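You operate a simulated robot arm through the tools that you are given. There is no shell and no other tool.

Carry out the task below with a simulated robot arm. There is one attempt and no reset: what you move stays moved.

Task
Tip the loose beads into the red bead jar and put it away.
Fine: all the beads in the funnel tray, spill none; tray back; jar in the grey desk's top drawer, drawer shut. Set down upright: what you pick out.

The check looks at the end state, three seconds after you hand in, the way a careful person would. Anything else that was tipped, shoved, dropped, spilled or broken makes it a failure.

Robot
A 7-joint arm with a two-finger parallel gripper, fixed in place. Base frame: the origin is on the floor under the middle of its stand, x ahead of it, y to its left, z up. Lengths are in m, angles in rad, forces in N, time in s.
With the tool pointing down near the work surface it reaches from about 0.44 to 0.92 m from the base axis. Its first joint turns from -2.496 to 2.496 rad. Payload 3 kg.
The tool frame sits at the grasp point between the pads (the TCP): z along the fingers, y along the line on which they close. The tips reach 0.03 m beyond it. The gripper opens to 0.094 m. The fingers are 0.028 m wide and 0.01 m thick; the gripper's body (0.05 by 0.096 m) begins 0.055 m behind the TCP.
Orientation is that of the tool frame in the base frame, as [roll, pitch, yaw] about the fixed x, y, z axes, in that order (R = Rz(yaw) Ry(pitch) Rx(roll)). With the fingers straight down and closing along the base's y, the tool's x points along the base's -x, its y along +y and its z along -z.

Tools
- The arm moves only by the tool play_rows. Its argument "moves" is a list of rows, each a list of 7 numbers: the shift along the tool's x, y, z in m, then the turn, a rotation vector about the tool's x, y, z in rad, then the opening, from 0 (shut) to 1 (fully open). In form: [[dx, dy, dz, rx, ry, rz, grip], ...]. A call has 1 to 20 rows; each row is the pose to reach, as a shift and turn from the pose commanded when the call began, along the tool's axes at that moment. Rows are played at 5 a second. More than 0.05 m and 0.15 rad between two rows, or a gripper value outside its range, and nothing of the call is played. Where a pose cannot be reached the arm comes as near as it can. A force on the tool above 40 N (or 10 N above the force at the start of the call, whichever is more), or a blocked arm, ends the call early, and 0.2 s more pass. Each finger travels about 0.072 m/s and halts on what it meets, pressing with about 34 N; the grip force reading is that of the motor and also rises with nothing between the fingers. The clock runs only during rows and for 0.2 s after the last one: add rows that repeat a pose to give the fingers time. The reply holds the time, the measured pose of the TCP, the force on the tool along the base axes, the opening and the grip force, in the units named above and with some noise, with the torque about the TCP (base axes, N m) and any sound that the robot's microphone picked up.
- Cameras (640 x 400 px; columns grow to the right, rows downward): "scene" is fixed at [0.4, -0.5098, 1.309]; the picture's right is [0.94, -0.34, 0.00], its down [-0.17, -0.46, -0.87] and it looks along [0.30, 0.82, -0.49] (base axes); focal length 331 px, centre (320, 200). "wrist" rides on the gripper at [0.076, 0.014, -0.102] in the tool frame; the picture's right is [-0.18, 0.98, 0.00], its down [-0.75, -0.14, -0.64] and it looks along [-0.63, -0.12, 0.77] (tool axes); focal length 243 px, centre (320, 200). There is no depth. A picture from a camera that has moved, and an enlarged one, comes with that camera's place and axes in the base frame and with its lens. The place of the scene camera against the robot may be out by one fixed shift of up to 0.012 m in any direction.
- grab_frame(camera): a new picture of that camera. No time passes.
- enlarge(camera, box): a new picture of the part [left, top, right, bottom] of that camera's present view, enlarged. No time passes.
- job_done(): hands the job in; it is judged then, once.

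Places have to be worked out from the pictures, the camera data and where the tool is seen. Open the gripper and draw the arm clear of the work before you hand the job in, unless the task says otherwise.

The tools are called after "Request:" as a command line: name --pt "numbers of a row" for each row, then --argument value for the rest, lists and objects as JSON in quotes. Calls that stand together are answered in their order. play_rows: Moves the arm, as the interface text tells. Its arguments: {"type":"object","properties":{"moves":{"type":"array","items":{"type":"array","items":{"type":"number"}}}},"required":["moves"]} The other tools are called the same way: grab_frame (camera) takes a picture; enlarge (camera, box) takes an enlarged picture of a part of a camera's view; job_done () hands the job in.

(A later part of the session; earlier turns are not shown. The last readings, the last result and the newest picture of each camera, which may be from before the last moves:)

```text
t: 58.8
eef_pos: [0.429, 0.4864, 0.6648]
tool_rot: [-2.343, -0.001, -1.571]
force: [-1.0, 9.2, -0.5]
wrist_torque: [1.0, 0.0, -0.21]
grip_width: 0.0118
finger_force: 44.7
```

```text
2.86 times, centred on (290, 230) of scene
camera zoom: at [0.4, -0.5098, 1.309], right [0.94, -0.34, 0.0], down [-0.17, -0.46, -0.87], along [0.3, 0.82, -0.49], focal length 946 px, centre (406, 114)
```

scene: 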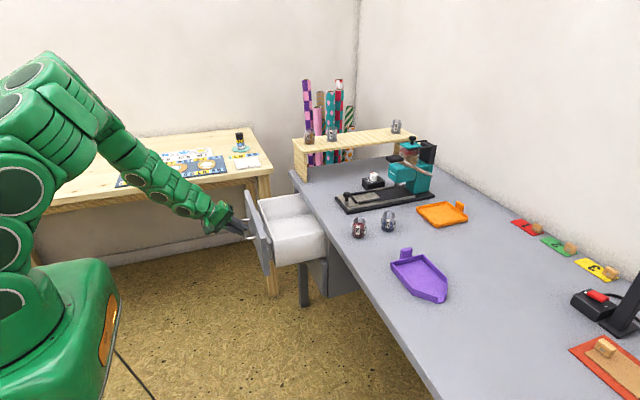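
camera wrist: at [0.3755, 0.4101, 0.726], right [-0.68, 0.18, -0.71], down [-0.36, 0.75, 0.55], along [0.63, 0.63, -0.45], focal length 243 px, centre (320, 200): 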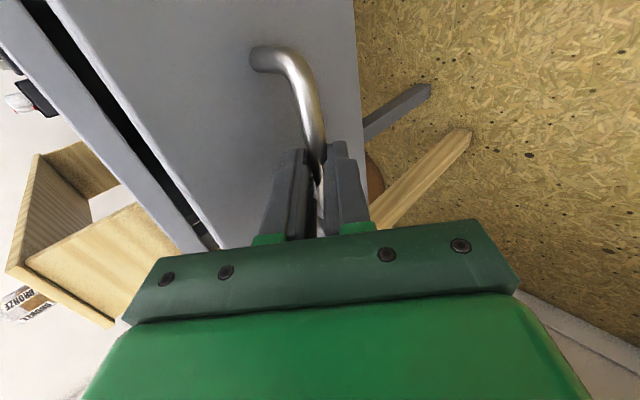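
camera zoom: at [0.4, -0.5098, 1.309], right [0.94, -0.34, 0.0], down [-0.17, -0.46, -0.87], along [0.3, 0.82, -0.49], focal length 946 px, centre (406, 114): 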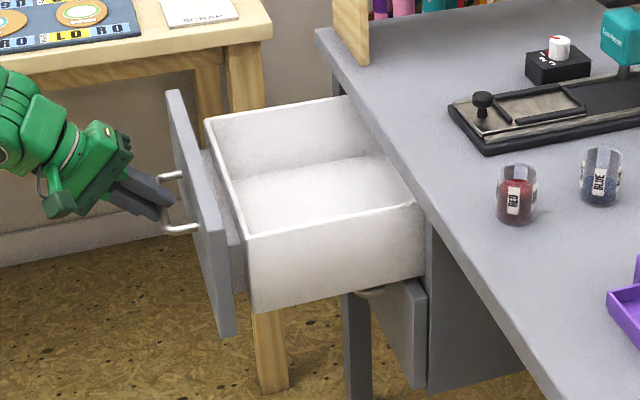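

The drawer is now 23 cm open. I open the fingers and back out along the finger direction, then rise.

Request:
play_rows --pt "0 0 0 0 0 0 0.15" --pt "0 0 0 0 0 0 0.32" --pt "0 0 0 0 0 0 0.32" --pt "0 0 -0.02 0 0 0 0.32" --pt "0 0 -0.045 0 0 0 0.32" --pt "0 0 -0.075 0 0 0 0.32" --pt "0 -0.025 -0.1 0 0 0 0.32" --pt "0 -0.055 -0.13 0 0 0 0.4" --pt "0 -0.085 -0.16 0 0 0 0.5" --pt "0 -0.11 -0.18 0 0 0 0.6" --pt "0 -0.11 -0.18 0 0 0 0.6"

Request:
grab_frame --camera "scene"

Request:
grab_frame --camera "wrist"

```text
t: 61.2
eef_pos: [0.3768, 0.4855, 0.868]
tool_rot: [-2.345, -0.002, -1.575]
force: [-0.7, 1.2, -0.6]
wrist_torque: [0.03, -0.01, 0.02]
grip_width: 0.0564
finger_force: 0.1
```

```text
taken
```

scene: 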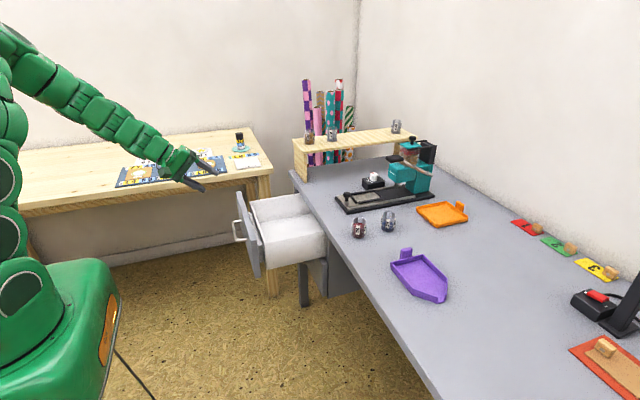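

```text
taken
camera wrist: at [0.2938, 0.4093, 0.9301], right [-0.69, 0.18, -0.7], down [-0.36, 0.75, 0.55], along [0.63, 0.63, -0.45], focal length 243 px, centre (320, 200)
```

wrist: 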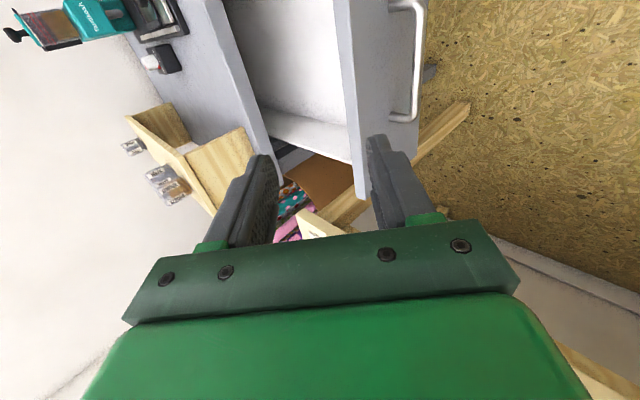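

The drawer stays open and the hand is free. I bring the hand level again and up, then go over to the red jar.

Request:
play_rows --pt "0.008 -0.026 -0.002 -0.13 0 0 0.6" --pt "0.016 -0.052 -0.004 -0.265 0 0 0.6" --pt "0.025 -0.078 -0.006 -0.4 0 0 0.65" --pt "0.033 -0.104 -0.008 -0.535 0 0 0.7" --pt "0.041 -0.13 -0.01 -0.67 0 0 0.75" --pt "0.05 -0.1558 -0.0119 -0.8 0 0 0.75" --pt "0.05 -0.1558 -0.0119 -0.8 0 0 0.75"

Request:
grab_frame --camera "wrist"

```text
t: 62.8
eef_pos: [0.4769, 0.4389, 0.9888]
tool_rot: [3.139, 0.0, -1.571]
force: [-0.1, 0.4, -0.1]
wrist_torque: [0.02, 0.05, 0.04]
grip_width: 0.0707
finger_force: 0.0
```

```text
taken
camera wrist: at [0.4627, 0.3611, 1.0922], right [-0.98, 0.18, 0.0], down [0.14, 0.75, 0.64], along [0.12, 0.63, -0.77], focal length 243 px, centre (320, 200)
```

wrist: 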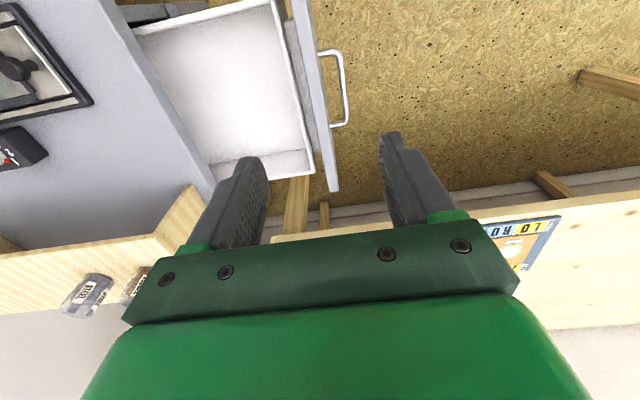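

From here the drawer interior is visible from above; I enlarge it to plan the placement.

Request:
enlarge --camera "wrist" --box '[110, 0, 360, 200]'

```text
2.00 times, centred on (235, 100) of wrist
camera zoom: at [0.4627, 0.3611, 1.0922], right [-0.98, 0.18, 0.0], down [0.14, 0.75, 0.64], along [0.12, 0.63, -0.77], focal length 485 px, centre (490, 400)
```

zoom: 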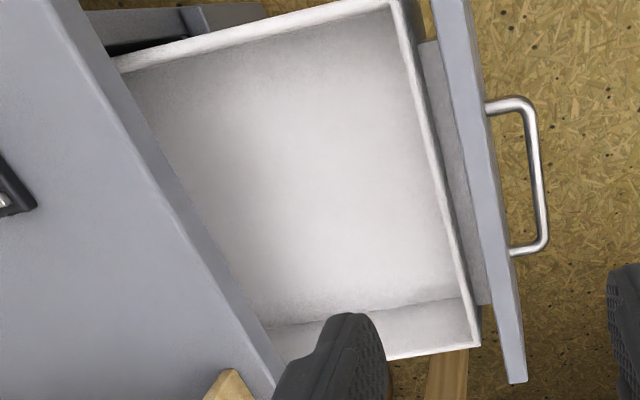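

The drawer box interior spans x≈0.535–0.70, y≈0.35–0.62, with its floor near z≈0.58, and it is empty. Now I fly over to the red jar, with a 29° hand yaw so the fingers stay clear of the blue jar.

Request:
play_rows --pt "0.015 -0.018 0.004 0 0 0.07 0.75" --pt "0.037 -0.045 0.009 0 0 0.17 0.75" --pt "0.06 -0.073 0.014 0 0 0.27 0.75" --pt "0.083 -0.101 0.02 0 0 0.37 0.75" --pt "0.106 -0.129 0.025 0 0 0.47 0.75" --pt "0.129 -0.157 0.031 0 0 0.57 0.75" --pt "0.152 -0.185 0.036 0 0 0.67 0.75" --pt "0.175 -0.213 0.042 0 0 0.77 0.75" --pt "0.198 -0.241 0.048 0 0 0.88 0.75" --pt "0.22 -0.269 0.053 0 0 0.98 0.75" --pt "0.241 -0.2945 0.058 0 0 1.07 0.75" --pt "0.241 -0.2945 0.058 0 0 1.07 0.75"

Request:
grab_frame --camera "wrist"

Request:
enlarge --camera "wrist" --box '[240, 30, 420, 170]'

Request:
grab_frame --camera "scene"

```text
t: 65.4
eef_pos: [0.7714, 0.1962, 0.9306]
tool_rot: [-3.141, 0.0, -2.64]
force: [-0.6, -0.1, 0.0]
wrist_torque: [0.02, -0.02, -0.02]
grip_width: 0.0702
finger_force: 0.1
```

```text
taken
camera wrist: at [0.6976, 0.1718, 1.0342], right [-0.31, 0.95, 0.0], down [0.73, 0.24, 0.64], along [0.61, 0.2, -0.77], focal length 243 px, centre (320, 200)
```

wrist: 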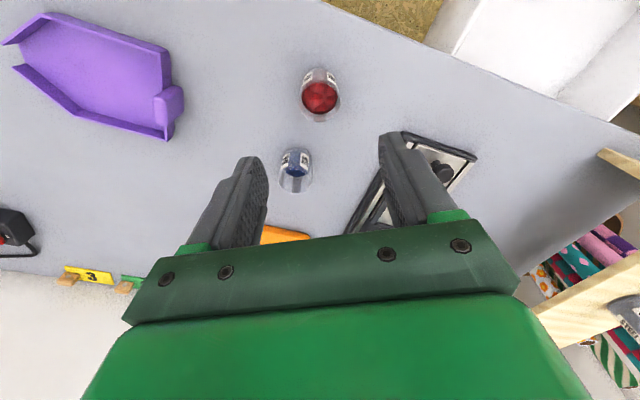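

```text
2.86 times, centred on (330, 100) of wrist
camera zoom: at [0.6976, 0.1718, 1.0342], right [-0.31, 0.95, 0.0], down [0.73, 0.24, 0.64], along [0.61, 0.2, -0.77], focal length 693 px, centre (291, 486)
```

zoom: 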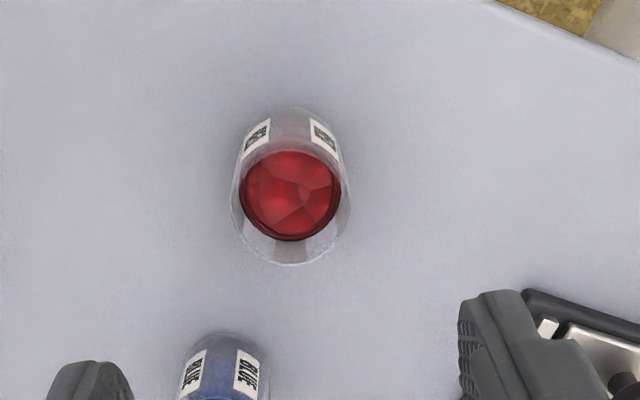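

```text
taken
```

scene: 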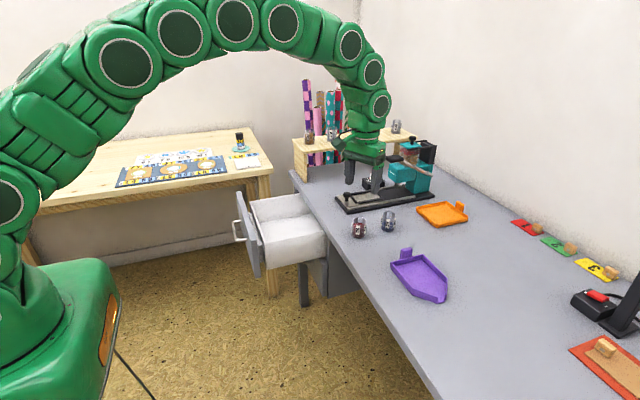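

The jar centre reads (0.7705, 0.196), right under the hand, with a diameter of about 0.041 m. I lower the open fingers around it, tips stopping about 9 mm above the desk.

Request:
play_rows --pt "0 0 0.02 0 0 0 0.75" --pt "0 0 0.05 0 0 0 0.75" --pt "0 0 0.08 0 0 0 0.75" --pt "0 0 0.105 0 0 0 0.75" --pt "0 0 0.125 0 0 0 0.75" --pt "0 0 0.138 0 0 0 0.75" --pt "0 0 0.144 0 0 0 0.75" --pt "0 0 0.144 0 0 0 0.75"

Request:
grab_frame --camera "wrist"

Request:
enlarge --camera "scene" --box '[330, 180, 410, 250]'

```text
t: 67.2
eef_pos: [0.7713, 0.1946, 0.7868]
tool_rot: [3.141, 0.0, -2.639]
force: [0.2, 0.6, 0.3]
wrist_torque: [-0.01, -0.01, -0.03]
grip_width: 0.0705
finger_force: 0.1
```

```text
taken
camera wrist: at [0.6979, 0.1712, 0.8904], right [-0.31, 0.95, 0.0], down [0.73, 0.24, 0.64], along [0.61, 0.2, -0.77], focal length 243 px, centre (320, 200)
```

wrist: 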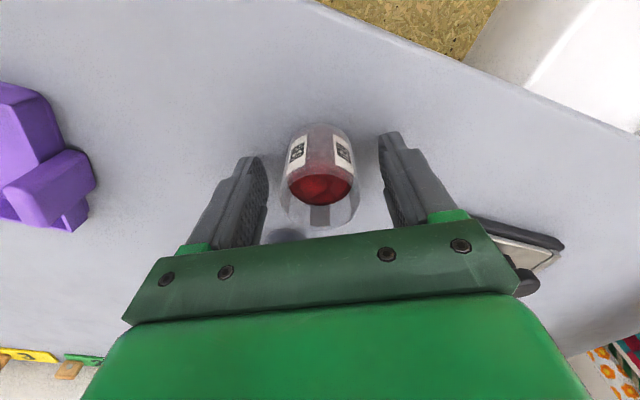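

```text
5.71 times, centred on (370, 215) of scene
camera zoom: at [0.4, -0.5098, 1.309], right [0.94, -0.34, 0.0], down [-0.17, -0.46, -0.87], along [0.3, 0.82, -0.49], focal length 1893 px, centre (34, 114)
```

zoom: 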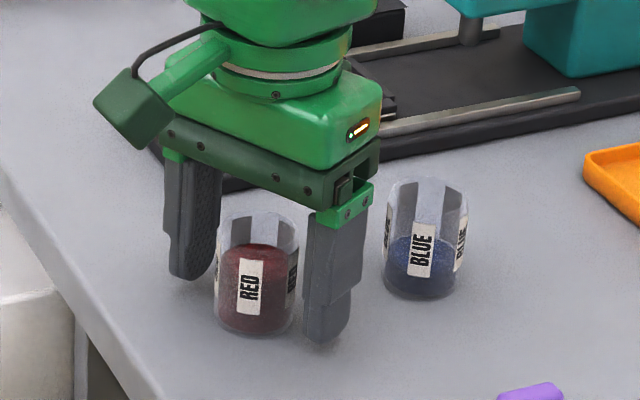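

The fingers straddle the red jar evenly and the blue jar is untouched. I close gently on the red jar.

Request:
play_rows --pt "0 0 0 0 0 0 0.65" --pt "0 0 0 0 0 0 0.55" --pt "0 0 0 0 0 0 0.45" --pt "0 0 0 0 0 0 0.38" --pt "0 0 0 0 0 0 0.3" --pt "0 0 0 0 0 0 0.3"

Request:
enlarge --camera "scene" --box '[330, 180, 410, 250]'

```text
t: 68.6
eef_pos: [0.7714, 0.1956, 0.7875]
tool_rot: [3.141, -0.001, -2.641]
force: [0.7, -0.1, -0.3]
wrist_torque: [-0.01, 0.0, 0.0]
grip_width: 0.038
finger_force: 33.9
```

```text
5.71 times, centred on (370, 215) of scene
camera zoom: at [0.4, -0.5098, 1.309], right [0.94, -0.34, 0.0], down [-0.17, -0.46, -0.87], along [0.3, 0.82, -0.49], focal length 1893 px, centre (34, 114)
```

zoom: 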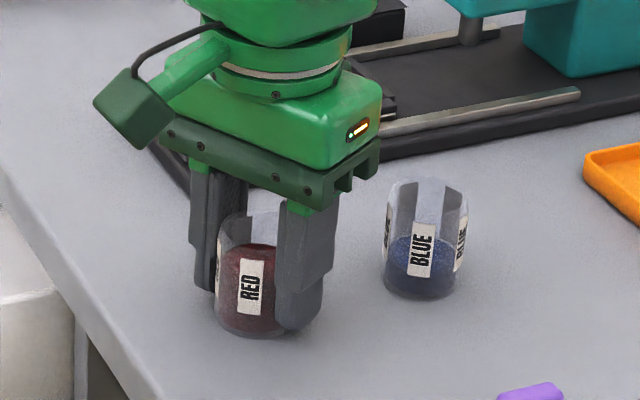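

The jar is gripped at width 0.038 with steady force. I lift it slowly and check that it hangs upright.

Request:
play_rows --pt "0 0 -0.003 0 0 0 0.25" --pt "0 0 -0.01 0 0 0 0.25" --pt "0 0 -0.02 0 0 0 0.25" --pt "0 0 -0.03 0 0 0 0.25" --pt "0 0 -0.04 0 0 0 0.25" --pt "0 0 -0.04 0 0 0 0.25"

Request:
enlarge --camera "scene" --box '[330, 170, 410, 250]'

Request:
grab_frame --camera "wrist"

```text
t: 70.0
eef_pos: [0.7723, 0.1968, 0.8256]
tool_rot: [-3.141, 0.001, -2.64]
force: [0.8, 1.0, -0.5]
wrist_torque: [0.0, -0.01, -0.02]
grip_width: 0.0385
finger_force: 33.8
```

```text
5.00 times, centred on (370, 210) of scene
camera zoom: at [0.4, -0.5098, 1.309], right [0.94, -0.34, 0.0], down [-0.17, -0.46, -0.87], along [0.3, 0.82, -0.49], focal length 1656 px, centre (70, 150)
```

zoom: 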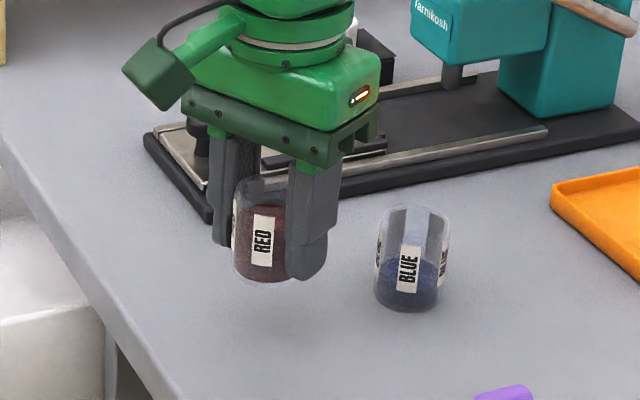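

```text
taken
camera wrist: at [0.6976, 0.1711, 0.9302], right [-0.31, 0.95, 0.0], down [0.73, 0.24, 0.64], along [0.61, 0.2, -0.77], focal length 243 px, centre (320, 200)
```

wrist: 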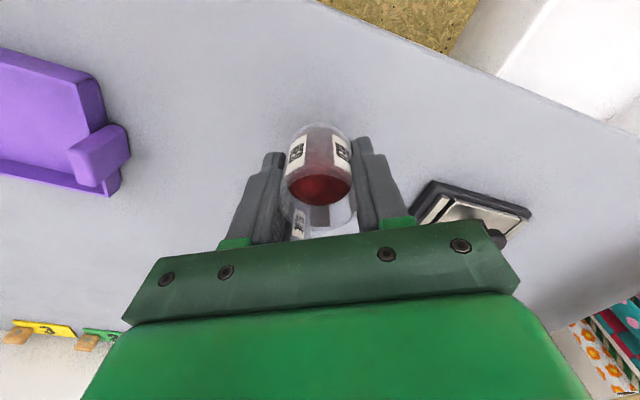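

The jar hangs upright and secure. I raise it and carry it over to above the open drawer, smoothly.

Request:
play_rows --pt "0 0.003 -0.015 0 0 0 0.25" --pt "0 0.01 -0.035 0 0 0 0.25" --pt "0 0.022 -0.055 0 0 0 0.25" --pt "0.0005 0.04 -0.07 0 0 0 0.25" --pt "0.001 0.062 -0.073 0 0 0 0.25" --pt "0.001 0.087 -0.073 0 0 0 0.25" --pt "0.0015 0.113 -0.073 0 0 0 0.25" --pt "0.002 0.139 -0.073 0 0 0 0.25" --pt "0.002 0.165 -0.073 0 0 0 0.25" --pt "0.0025 0.191 -0.073 0 0 0 0.25" --pt "0.0025 0.217 -0.073 0 0 0 0.25" --pt "0.003 0.243 -0.073 0 0 0 0.25" --pt "0.003 0.267 -0.073 0 0 0 0.25" --pt "0.003 0.288 -0.073 0 0 0 0.25" --pt "0.0035 0.304 -0.073 0 0 0 0.25" --pt "0.0035 0.315 -0.073 0 0 0 0.25" --pt "0.0036 0.3199 -0.073 0 0 0 0.25" --pt "0.0036 0.3199 -0.073 0 0 0 0.25"

Request:
grab_frame --camera "wrist"

Request:
grab_frame --camera "scene"

```text
t: 73.8
eef_pos: [0.6141, 0.4742, 0.8994]
tool_rot: [3.14, 0.001, -2.639]
force: [-0.5, 0.5, -0.6]
wrist_torque: [-0.06, 0.01, -0.02]
grip_width: 0.0382
finger_force: 34.6
```

```text
taken
camera wrist: at [0.5402, 0.4497, 1.0024], right [-0.31, 0.95, 0.0], down [0.73, 0.24, 0.64], along [0.61, 0.2, -0.77], focal length 243 px, centre (320, 200)
```

wrist: 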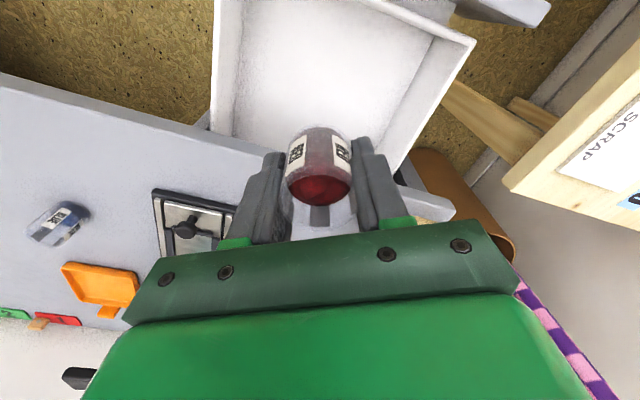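

```text
taken
```

scene: 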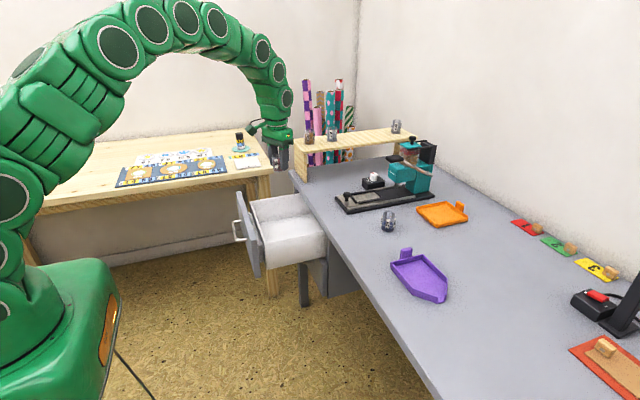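

The jar hangs over the open drawer at (0.614, 0.474). I lower it into the box, stopping about 4 cm above the floor for a check.

Request:
play_rows --pt "0 0 0.015 0 0 0 0.25" --pt "0 0 0.04 0 0 0 0.25" --pt "0 0 0.07 0 0 0 0.25" --pt "0 0 0.1 0 0 0 0.25" --pt "0 0 0.13 0 0 0 0.25" --pt "0 0 0.16 0 0 0 0.25" --pt "0 0 0.19 0 0 0 0.25" --pt "0 0 0.215 0 0 0 0.25" --pt "0 0 0.232 0 0 0 0.25" --pt "0 0 0.24 0 0 0 0.25" --pt "0 0 0.24 0 0 0 0.25"

Request:
grab_frame --camera "wrist"

Request:
enlarge --camera "scene" --box '[220, 130, 360, 270]'

```text
t: 76.2
eef_pos: [0.6146, 0.4742, 0.6583]
tool_rot: [-3.141, 0.002, -2.642]
force: [0.3, -0.4, -0.9]
wrist_torque: [-0.01, 0.0, -0.02]
grip_width: 0.0379
finger_force: 34.6
```

```text
taken
camera wrist: at [0.5408, 0.4502, 0.7625], right [-0.31, 0.95, 0.0], down [0.73, 0.24, 0.64], along [0.61, 0.2, -0.77], focal length 243 px, centre (320, 200)
```

wrist: 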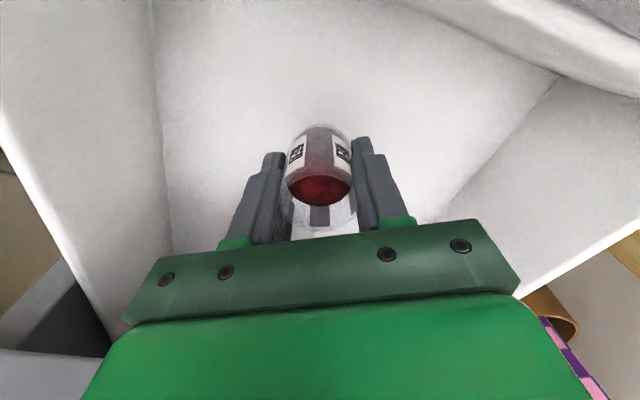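

```text
2.86 times, centred on (290, 200) of scene
camera zoom: at [0.4, -0.5098, 1.309], right [0.94, -0.34, 0.0], down [-0.17, -0.46, -0.87], along [0.3, 0.82, -0.49], focal length 946 px, centre (406, 200)
```

zoom: 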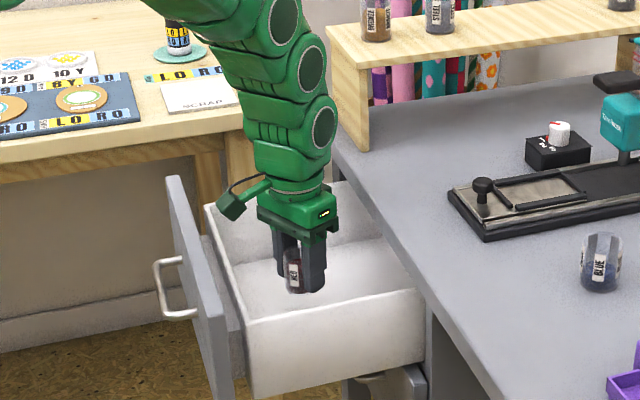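

All clear: the jar is inside the box about 4–5 cm above its floor. I continue down in small steps, watching for contact.

Request:
play_rows --pt "0 0 0.007 0 0 0 0.25" --pt "0 0 0.014 0 0 0 0.25" --pt "0 0 0.02 0 0 0 0.25" --pt "0 0 0.025 0 0 0 0.25" --pt "0 0 0.028 0 0 0 0.25" --pt "0 0 0.028 0 0 0 0.25"

Request:
grab_frame --camera "wrist"

Request:
enlarge --camera "scene" --box '[260, 170, 330, 250]'

```text
t: 77.6
eef_pos: [0.6144, 0.4742, 0.631]
tool_rot: [-3.142, -0.001, -2.643]
force: [0.3, 0.4, -1.3]
wrist_torque: [-0.02, -0.01, 0.02]
grip_width: 0.0383
finger_force: 34.2
```

```text
taken
camera wrist: at [0.5412, 0.4501, 0.735], right [-0.31, 0.95, 0.0], down [0.73, 0.24, 0.64], along [0.61, 0.2, -0.77], focal length 243 px, centre (320, 200)
```

wrist: 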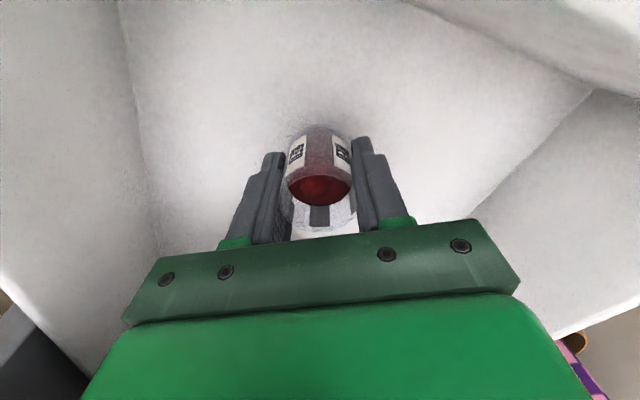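

```text
5.00 times, centred on (295, 210) of scene
camera zoom: at [0.4, -0.5098, 1.309], right [0.94, -0.34, 0.0], down [-0.17, -0.46, -0.87], along [0.3, 0.82, -0.49], focal length 1656 px, centre (445, 150)
```

zoom: 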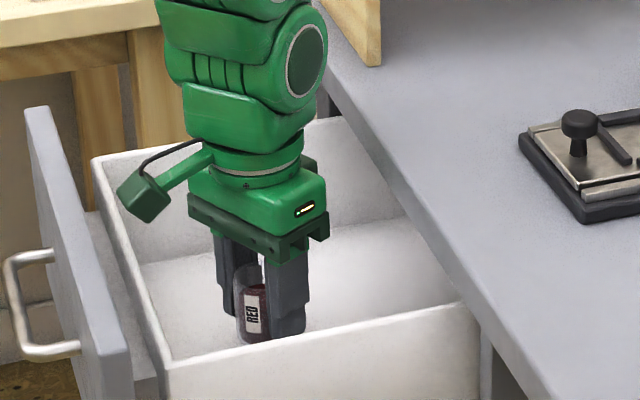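

No contact yet (Fz -1.3) and everything has clearance. I step down further in 2–3 mm increments.

Request:
play_rows --pt "0 0 0.003 0 0 0 0.25" --pt "0 0 0.006 0 0 0 0.25" --pt "0 0 0.008 0 0 0 0.25" --pt "0 0 0.008 0 0 0 0.25"

Request:
enlarge --camera "scene" --box '[260, 180, 330, 240]'

```text
t: 78.6
eef_pos: [0.6147, 0.4748, 0.6239]
tool_rot: [3.141, 0.0, -2.64]
force: [-0.6, -0.4, -0.8]
wrist_torque: [0.01, -0.01, -0.01]
grip_width: 0.0383
finger_force: 34.6
```

```text
6.67 times, centred on (295, 210) of scene
camera zoom: at [0.4, -0.5098, 1.309], right [0.94, -0.34, 0.0], down [-0.17, -0.46, -0.87], along [0.3, 0.82, -0.49], focal length 2208 px, centre (487, 133)
```

zoom: 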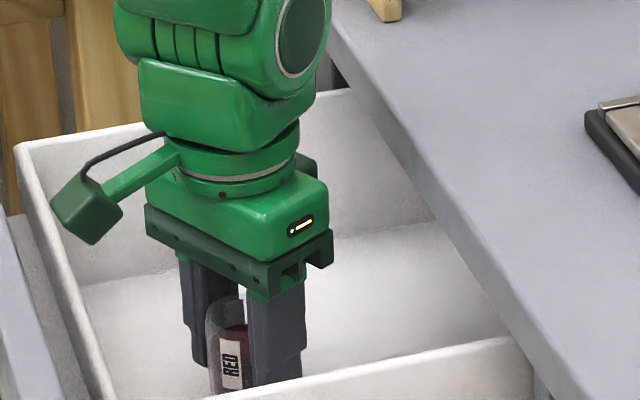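

Still no contact, with the jar bottom at about 0.585. I continue down in 2 mm steps.

Request:
play_rows --pt "0 0 0.002 0 0 0 0.25" --pt "0 0 0.004 0 0 0 0.25" --pt "0 0 0.006 0 0 0 0.25" --pt "0 0 0.006 0 0 0 0.25"

Request:
grab_frame --camera "wrist"

```text
t: 79.6
eef_pos: [0.6153, 0.475, 0.6182]
tool_rot: [-3.14, 0.002, -2.641]
force: [0.4, -0.6, -1.2]
wrist_torque: [-0.01, -0.03, 0.02]
grip_width: 0.0381
finger_force: 34.0
```

```text
taken
camera wrist: at [0.541, 0.4502, 0.7209], right [-0.31, 0.95, 0.0], down [0.73, 0.24, 0.64], along [0.61, 0.2, -0.77], focal length 243 px, centre (320, 200)
```

wrist: 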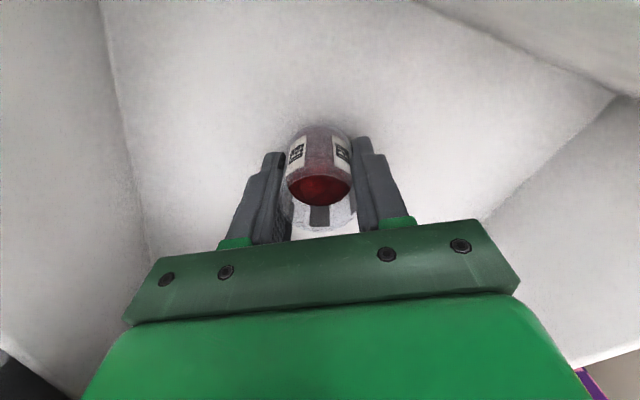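

Still free. I go down another 10 mm in 2 mm steps; the force guard will stop the motion on contact.

Request:
play_rows --pt "0 0 0.002 0 0 0 0.25" --pt "0 0 0.004 0 0 0 0.25" --pt "0 0 0.006 0 0 0 0.25" --pt "0 0 0.006 0 0 0 0.25"

Request:
enlarge --camera "wrist" --box '[220, 90, 420, 250]'

```text
t: 80.6
eef_pos: [0.6164, 0.4746, 0.6127]
tool_rot: [-3.141, 0.002, -2.642]
force: [1.3, -3.7, 23.2]
wrist_torque: [-0.07, -0.05, -0.03]
grip_width: 0.0382
finger_force: 34.0
```

```text
2.50 times, centred on (320, 170) of wrist
camera zoom: at [0.5413, 0.4501, 0.7155], right [-0.31, 0.95, 0.0], down [0.73, 0.24, 0.64], along [0.61, 0.2, -0.77], focal length 606 px, centre (320, 275)
```

zoom: 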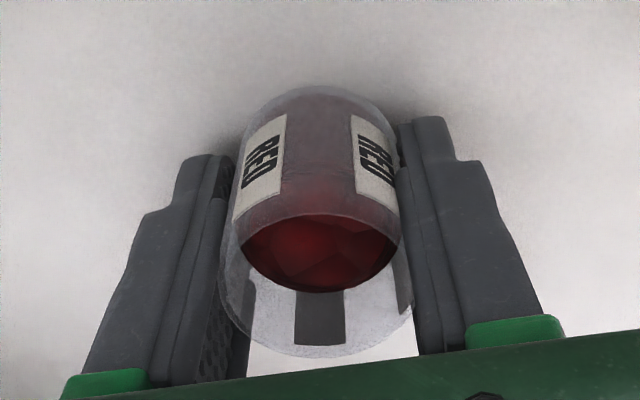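

Contact with the drawer floor: 23 N upward at TCP z≈0.613. I ease up about 1.5 mm to relieve the pressure before releasing.

Request:
play_rows --pt "0 0 -0.0015 0 0 0 0.25" --pt "0 0 -0.0015 0 0 0 0.25"

```text
t: 81.2
eef_pos: [0.6147, 0.4735, 0.6117]
tool_rot: [3.141, -0.004, -2.641]
force: [-0.1, 0.5, 1.0]
wrist_torque: [0.04, -0.01, 0.0]
grip_width: 0.0381
finger_force: 33.9
```

The force is nearly neutral and the jar rests on the drawer floor. I open the fingers gradually and rise straight up.

Request:
play_rows --pt "0 0 0 0 0 0 0.42" --pt "0 0 0 0 0 0 0.48" --pt "0 0 0 0 0 0 0.58" --pt "0 0 0 0 0 0 0.7" --pt "0 0 0 0 0 0 0.7" --pt "0 0 -0.01 0 0 0 0.7" --pt "0 0 -0.03 0 0 0 0.7" --pt "0 0 -0.06 0 0 0 0.7" --pt "0 0 -0.1 0 0 0 0.7" --pt "0 0 -0.14 0 0 0 0.7" --pt "0 0 -0.18 0 0 0 0.7" --pt "0 0 -0.22 0 0 0 0.7" --pt "0 0 -0.26 0 0 0 0.7" --pt "0 0 -0.26 0 0 0 0.7"

Request:
grab_frame --camera "wrist"

Request:
enlarge --camera "scene" --box '[220, 160, 360, 300]'

```text
t: 84.2
eef_pos: [0.6153, 0.4718, 0.8713]
tool_rot: [3.141, -0.002, -2.64]
force: [0.0, 0.5, -0.6]
wrist_torque: [0.0, 0.02, 0.03]
grip_width: 0.0659
finger_force: 0.1
```

```text
taken
camera wrist: at [0.5414, 0.4487, 0.9754], right [-0.31, 0.95, 0.0], down [0.73, 0.24, 0.64], along [0.61, 0.2, -0.77], focal length 243 px, centre (320, 200)
```

wrist: 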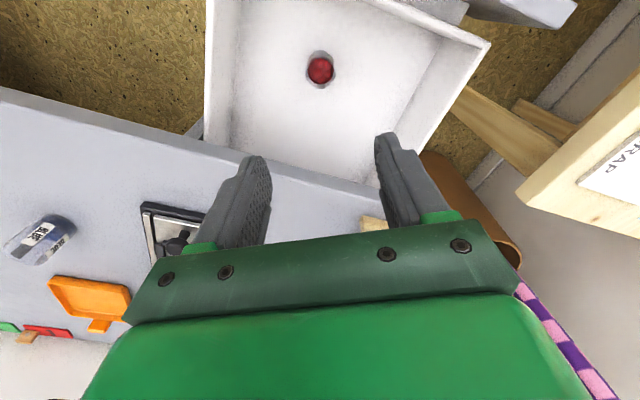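

```text
2.86 times, centred on (290, 230) of scene
camera zoom: at [0.4, -0.5098, 1.309], right [0.94, -0.34, 0.0], down [-0.17, -0.46, -0.87], along [0.3, 0.82, -0.49], focal length 946 px, centre (406, 114)
```

zoom: 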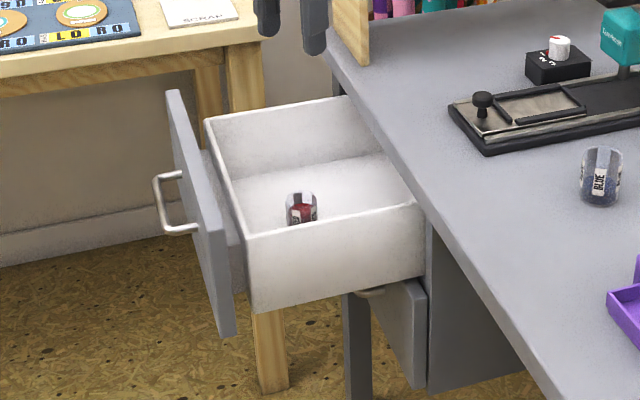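

The jar stands upright in the drawer, well below the box rim. Now I go back to grip the handle and close it, first moving up and turning the hand.

Request:
play_rows --pt "0.008 0.002 -0.02 0 0 -0.08 0.7" --pt "0.022 0.006 -0.04 0 0 -0.2 0.7" --pt "0.04 0.01 -0.06 0 0 -0.33 0.7" --pt "0.06 0.015 -0.08 0 0 -0.46 0.6" --pt "0.08 0.02 -0.1 0 0 -0.6 0.5" --pt "0.1 0.026 -0.115 0 0 -0.74 0.4" --pt "0.118 0.031 -0.119 0 0 -0.88 0.32" --pt "0.13 0.034 -0.119 0 0 -1.0 0.32" --pt "0.1379 0.0355 -0.119 0 0 -1.0708 0.32" --pt "0.1379 0.0355 -0.119 0 0 -1.0708 0.32"

Request:
grab_frame --camera "wrist"

```text
t: 86.4
eef_pos: [0.4766, 0.4395, 0.9921]
tool_rot: [3.141, -0.001, -1.569]
force: [-0.2, -0.2, -0.7]
wrist_torque: [0.01, 0.0, 0.04]
grip_width: 0.0303
finger_force: 0.0
```

```text
taken
camera wrist: at [0.4624, 0.3632, 1.0955], right [-0.98, 0.18, 0.0], down [0.14, 0.75, 0.64], along [0.12, 0.63, -0.77], focal length 243 px, centre (320, 200)
```

wrist: 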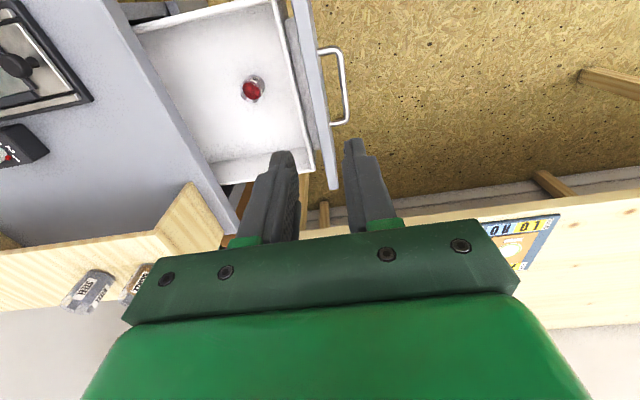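

The pose matches my earlier look-out within 3 mm. I tip the fingers forward again and return to the stand-off in front of the handle.

Request:
play_rows --pt "-0.008 0.016 0.015 0.12 0 0 0.32" --pt "-0.016 0.033 0.035 0.255 0 0 0.32" --pt "-0.024 0.05 0.058 0.39 0 0 0.32" --pt "-0.032 0.067 0.08 0.53 0 0 0.32" --pt "-0.04 0.084 0.102 0.67 0 0 0.32" --pt "-0.048 0.1 0.123 0.8 0 0 0.32" --pt "-0.048 0.1 0.123 0.8 0 0 0.32"

Request:
grab_frame --camera "wrist"

```text
t: 88.0
eef_pos: [0.3864, 0.4743, 0.8557]
tool_rot: [-2.418, 0.026, -1.657]
force: [0.0, -0.3, 0.1]
wrist_torque: [-0.01, -0.01, 0.0]
grip_width: 0.0299
finger_force: 0.1
```

```text
taken
camera wrist: at [0.3008, 0.4023, 0.9218], right [-0.72, 0.26, -0.65], down [-0.26, 0.76, 0.59], along [0.65, 0.59, -0.48], focal length 243 px, centre (320, 200)
```

wrist: 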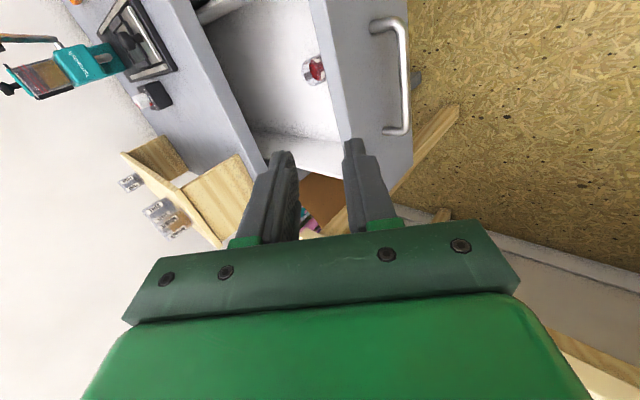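

The arm fell a bit short of the commanded pose (about 1 cm and 0.1 rad off), so it may be near a joint limit or still settling. I hold for a moment and read again.

Request:
play_rows --pt "0 0 0 0 0 0 0.32" --pt "0 0 0 0 0 0 0.32" --pt "0 0 0 0 0 0 0.32"

Request:
grab_frame --camera "scene"

```text
t: 89.0
eef_pos: [0.3939, 0.4688, 0.854]
tool_rot: [-2.406, 0.014, -1.658]
force: [-0.5, 0.2, 0.1]
wrist_torque: [0.02, 0.01, 0.02]
grip_width: 0.0301
finger_force: 0.0
stopped in row 3: the arm was blocked; the commanded pose is now the measured one
```

```text
taken
```

scene: 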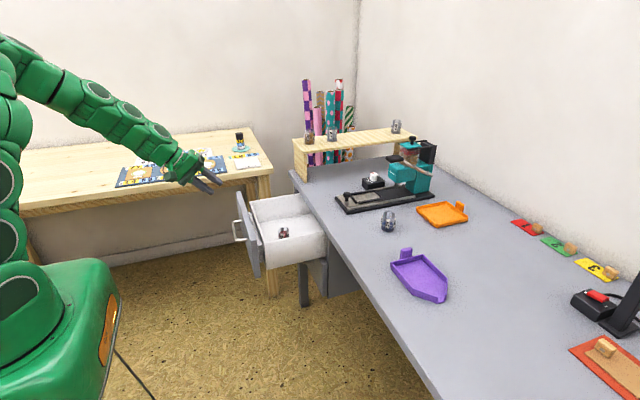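

The arm reports it is blocked near its limit in this folded posture, with no contact force. I'll use a different way to close: back up level, then push the handle bar with the closed fingers pointing straight down. First I un-tilt and rise along the way I came.

Request:
play_rows --pt "0.002 -0.0234 -0.0081 -0.1225 0 0 0.32" --pt "0.004 -0.0468 -0.0162 -0.245 0 0 0.32" --pt "0.006 -0.0702 -0.0243 -0.3675 0 0 0.32" --pt "0.008 -0.0936 -0.0324 -0.49 0 0 0.32" --pt "0.01 -0.117 -0.0405 -0.6125 0 0 0.32" --pt "0.012 -0.1404 -0.0486 -0.735 0 0 0.32" --pt "0.012 -0.1404 -0.0486 -0.735 0 0 0.32"

Request:
grab_frame --camera "wrist"

```text
t: 90.6
eef_pos: [0.4608, 0.4507, 0.9879]
tool_rot: [-3.138, 0.015, -1.651]
force: [-0.2, -0.1, 1.0]
wrist_torque: [-0.02, 0.01, -0.02]
grip_width: 0.0304
finger_force: 0.0
```

```text
taken
camera wrist: at [0.4399, 0.3737, 1.0895], right [-0.97, 0.26, 0.0], down [0.2, 0.73, 0.65], along [0.17, 0.63, -0.76], focal length 243 px, centre (320, 200)
```

wrist: 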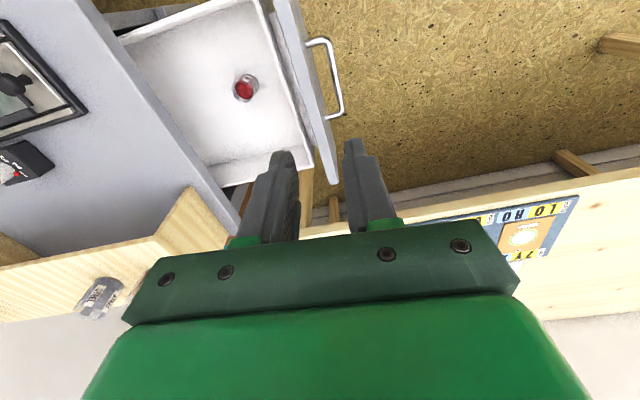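

The hand is level again. I turn it to the default yaw and move in front of the drawer, with the fingers closed, at a safe height.

Request:
play_rows --pt "-0.0028 0.0058 0.0035 0 0 0.1355 0.2" --pt "-0.0055 0.0116 0.007 0 0 0.271 0.1" --pt "-0.0083 0.0174 0.0105 0 0 0.4065 0" --pt "-0.011 0.0232 0.014 0 0 0.542 0" --pt "-0.0138 0.029 0.0175 0 0 0.6775 0" --pt "-0.0166 0.0347 0.021 0 0 0.813 0" --pt "-0.0193 0.0405 0.0245 0 0 0.9485 0" --pt "-0.0221 0.0463 0.028 0 0 1.084 0" --pt "-0.0249 0.0521 0.0315 0 0 1.2195 0" --pt "-0.0276 0.0579 0.035 0 0 1.355 0" --pt "-0.0304 0.0637 0.038 0 0 1.4906 0" --pt "-0.0304 0.0637 0.038 0 0 1.4906 0"

Request:
grab_frame --camera "wrist"

Request:
grab_frame --camera "scene"

```text
t: 93.2
eef_pos: [0.3998, 0.4866, 0.9488]
tool_rot: [3.126, 0.008, 3.14]
force: [0.2, 0.4, 0.5]
wrist_torque: [-0.05, -0.01, 0.0]
grip_width: 0.0
finger_force: 32.5
```

```text
taken
camera wrist: at [0.3233, 0.4992, 1.0522], right [0.19, 0.98, 0.02], down [0.75, -0.15, 0.64], along [0.64, -0.11, -0.76], focal length 243 px, centre (320, 200)
```

wrist: 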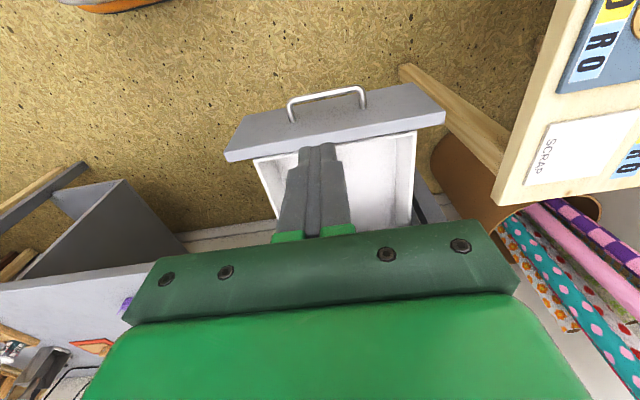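

```text
taken
```

scene: 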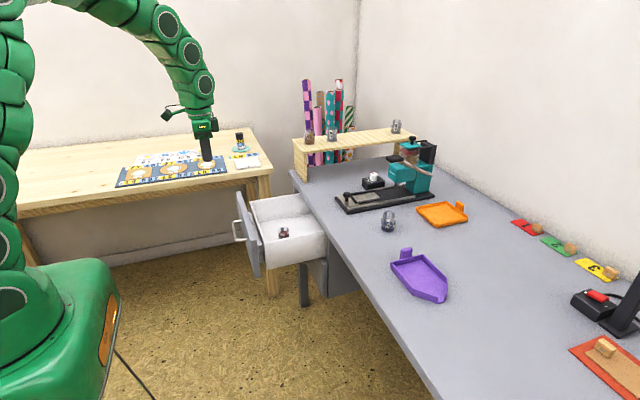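

The pose is good: the handle bar computes to x≈0.446, y≈0.49, directly ahead of the closed fingers. I lower the fingers in front of the bar, with a gap of about 2.5 cm.

Request:
play_rows --pt "0 0 0.02 0.004 0 0 0" --pt "0 -0.001 0.055 0.008 0 0 0" --pt "0 -0.0015 0.09 0.0156 0 0 0" --pt "0 -0.002 0.125 0.0156 0 0 0" --pt "0 -0.0025 0.16 0.0156 0 0 0" --pt "0 -0.003 0.195 0.0156 0 0 0" --pt "0 -0.0035 0.228 0.0156 0 0 0" --pt "0 -0.004 0.257 0.0156 0 0 0" --pt "0 -0.0044 0.275 0.0156 0 0 0" --pt "0 -0.0044 0.281 0.0156 0 0 0" --pt "0 -0.0044 0.281 0.0156 0 0 0"

Request:
grab_frame --camera "wrist"

Request:
enlarge --camera "scene" --box '[180, 130, 340, 290]'

```text
t: 95.6
eef_pos: [0.4019, 0.4869, 0.6675]
tool_rot: [3.142, 0.007, 3.141]
force: [-0.4, -0.9, 0.3]
wrist_torque: [-0.02, 0.0, -0.04]
grip_width: 0.0002
finger_force: 33.1
```

```text
taken
camera wrist: at [0.325, 0.5003, 0.7716], right [0.18, 0.98, 0.0], down [0.75, -0.14, 0.65], along [0.64, -0.12, -0.76], focal length 243 px, centre (320, 200)
```

wrist: 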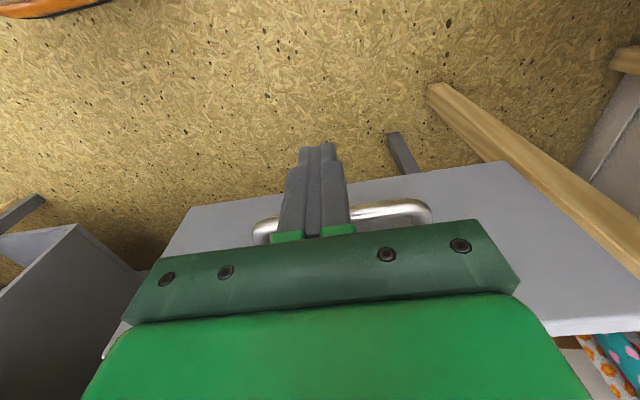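

```text
2.50 times, centred on (260, 210) of scene
camera zoom: at [0.4, -0.5098, 1.309], right [0.94, -0.34, 0.0], down [-0.17, -0.46, -0.87], along [0.3, 0.82, -0.49], focal length 828 px, centre (470, 175)
```

zoom: 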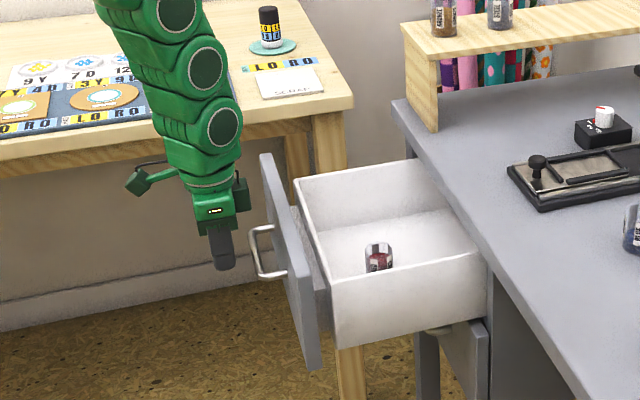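

The closed fingers stand in front of the handle bar, and the jar is visible upright in the drawer. I push slowly along +x, the first half of the way.

Request:
play_rows --pt "-0.008 0 0 0 0 0 0" --pt "-0.016 0 0 0 0 0 0" --pt "-0.021 0 0 0 0 0 0" --pt "-0.025 0 0 0 0 0 0" --pt "-0.029 0 0 0 0 0 0" --pt "-0.034 0 0 0 0 0 0" --pt "-0.04 0 0 0 0 0 0" --pt "-0.047 0 0 0 0 0 0" --pt "-0.056 0 0 0 0 0 0" --pt "-0.066 0 0 0 0 0 0" --pt "-0.077 0 0 0 0 0 0" --pt "-0.088 0 0 0 0 0 0" --pt "-0.099 0 0 0 0 0 0" --pt "-0.109 0 0 0 0 0 0" --pt "-0.117 0 0 0 0 0 0" --pt "-0.122 0 0 0 0 0 0" --pt "-0.125 0 0 0 0 0 0" --pt "-0.125 0 0 0 0 0 0"

Request:
enlarge --camera "scene" --box '[200, 120, 360, 280]'

Request:
grab_frame --camera "wrist"

```text
t: 99.4
eef_pos: [0.5271, 0.4869, 0.6692]
tool_rot: [3.141, 0.006, 3.14]
force: [-0.5, -0.2, -0.1]
wrist_torque: [0.03, 0.0, -0.01]
grip_width: 0.0
finger_force: 33.1
```

```text
2.50 times, centred on (280, 200) of scene
camera zoom: at [0.4, -0.5098, 1.309], right [0.94, -0.34, 0.0], down [-0.17, -0.46, -0.87], along [0.3, 0.82, -0.49], focal length 828 px, centre (420, 200)
```

zoom: 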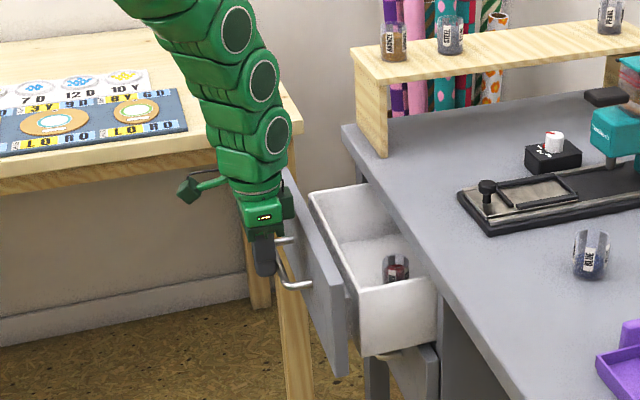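

```text
taken
camera wrist: at [0.4504, 0.5008, 0.7725], right [0.18, 0.98, 0.0], down [0.75, -0.14, 0.65], along [0.64, -0.12, -0.76], focal length 243 px, centre (320, 200)
```

wrist: 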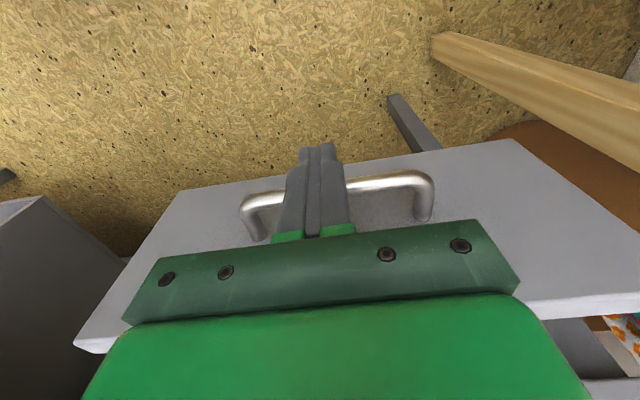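

The drawer is moving in smoothly with the jar upright. I push most of the remaining way, then check the clearance at the desk edge.

Request:
play_rows --pt "-0.004 0 0 0 0 0 0" --pt "-0.01 0 0 0 0 0 0" --pt "-0.018 0 0 0 0 0 0" --pt "-0.028 0 0 0 0 0 0" --pt "-0.039 0 0 0 0 0 0" --pt "-0.05 0 0 0 0 0 0" --pt "-0.061 0 0 0 0 0 0" --pt "-0.072 0 0 0 0 0 0" --pt "-0.082 0 0 0 0 0 0" --pt "-0.091 0 0 0 0 0 0" --pt "-0.098 0 0 0 0 0 0" --pt "-0.102 0 0 0 0 0 0" --pt "-0.104 0 0 0 0 0 0" --pt "-0.104 0 0 0 0 0 0"

Request:
enlarge --camera "scene" --box '[230, 120, 370, 260]'

Request:
grab_frame --camera "wrist"

```text
t: 102.4
eef_pos: [0.6309, 0.4863, 0.6706]
tool_rot: [-3.141, 0.007, -3.141]
force: [0.4, -0.7, 0.1]
wrist_torque: [-0.01, -0.02, -0.01]
grip_width: 0.0
finger_force: 33.7
```

```text
2.86 times, centred on (300, 190) of scene
camera zoom: at [0.4, -0.5098, 1.309], right [0.94, -0.34, 0.0], down [-0.17, -0.46, -0.87], along [0.3, 0.82, -0.49], focal length 946 px, centre (377, 229)
```

zoom: 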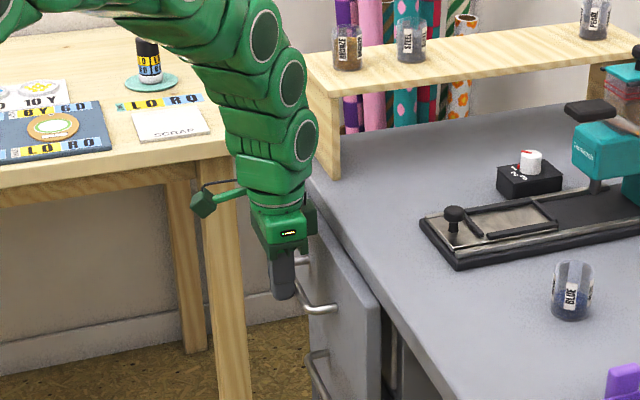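

```text
taken
camera wrist: at [0.5544, 0.5004, 0.7729], right [0.18, 0.98, 0.0], down [0.75, -0.14, 0.65], along [0.64, -0.12, -0.76], focal length 243 px, centre (320, 200)
```

wrist: 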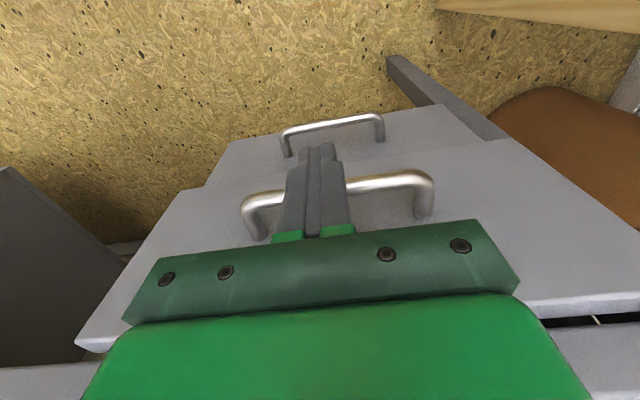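

About 2.5 cm remains. I continue with small steps until the drawer front seats.

Request:
play_rows --pt "-0.004 0 0 0 0 0 0" --pt "-0.009 0 0 0 0 0 0" --pt "-0.014 0 0 0 0 0 0" --pt "-0.018 0 0 0 0 0 0" --pt "-0.02 0 0 0 0 0 0" --pt "-0.022 0 0 0 0 0 0" --pt "-0.022 0 0 0 0 0 0"

Request:
enlarge --camera "scene" --box '[270, 160, 370, 260]'

Request:
grab_frame --camera "wrist"

```text
t: 104.0
eef_pos: [0.6527, 0.4863, 0.6712]
tool_rot: [3.141, 0.009, 3.141]
force: [0.0, 0.1, 0.8]
wrist_torque: [0.03, 0.0, 0.01]
grip_width: 0.0
finger_force: 32.7
```

```text
4.00 times, centred on (320, 210) of scene
camera zoom: at [0.4, -0.5098, 1.309], right [0.94, -0.34, 0.0], down [-0.17, -0.46, -0.87], along [0.3, 0.82, -0.49], focal length 1325 px, centre (320, 160)
```

zoom: 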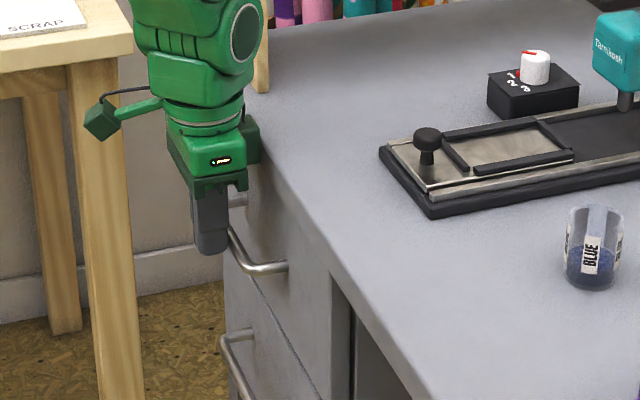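

```text
taken
camera wrist: at [0.5764, 0.5007, 0.7733], right [0.18, 0.98, 0.0], down [0.75, -0.14, 0.65], along [0.64, -0.12, -0.76], focal length 243 px, centre (320, 200)
```

wrist: 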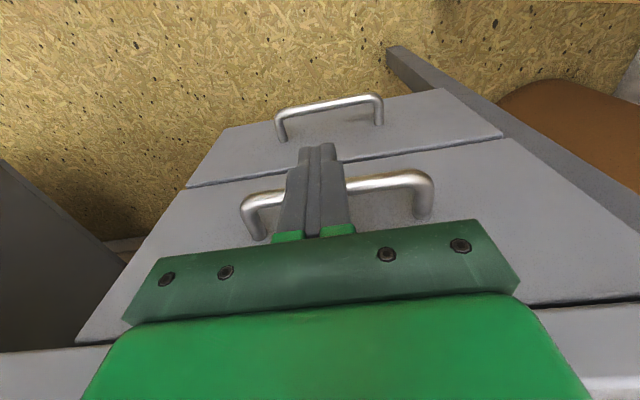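

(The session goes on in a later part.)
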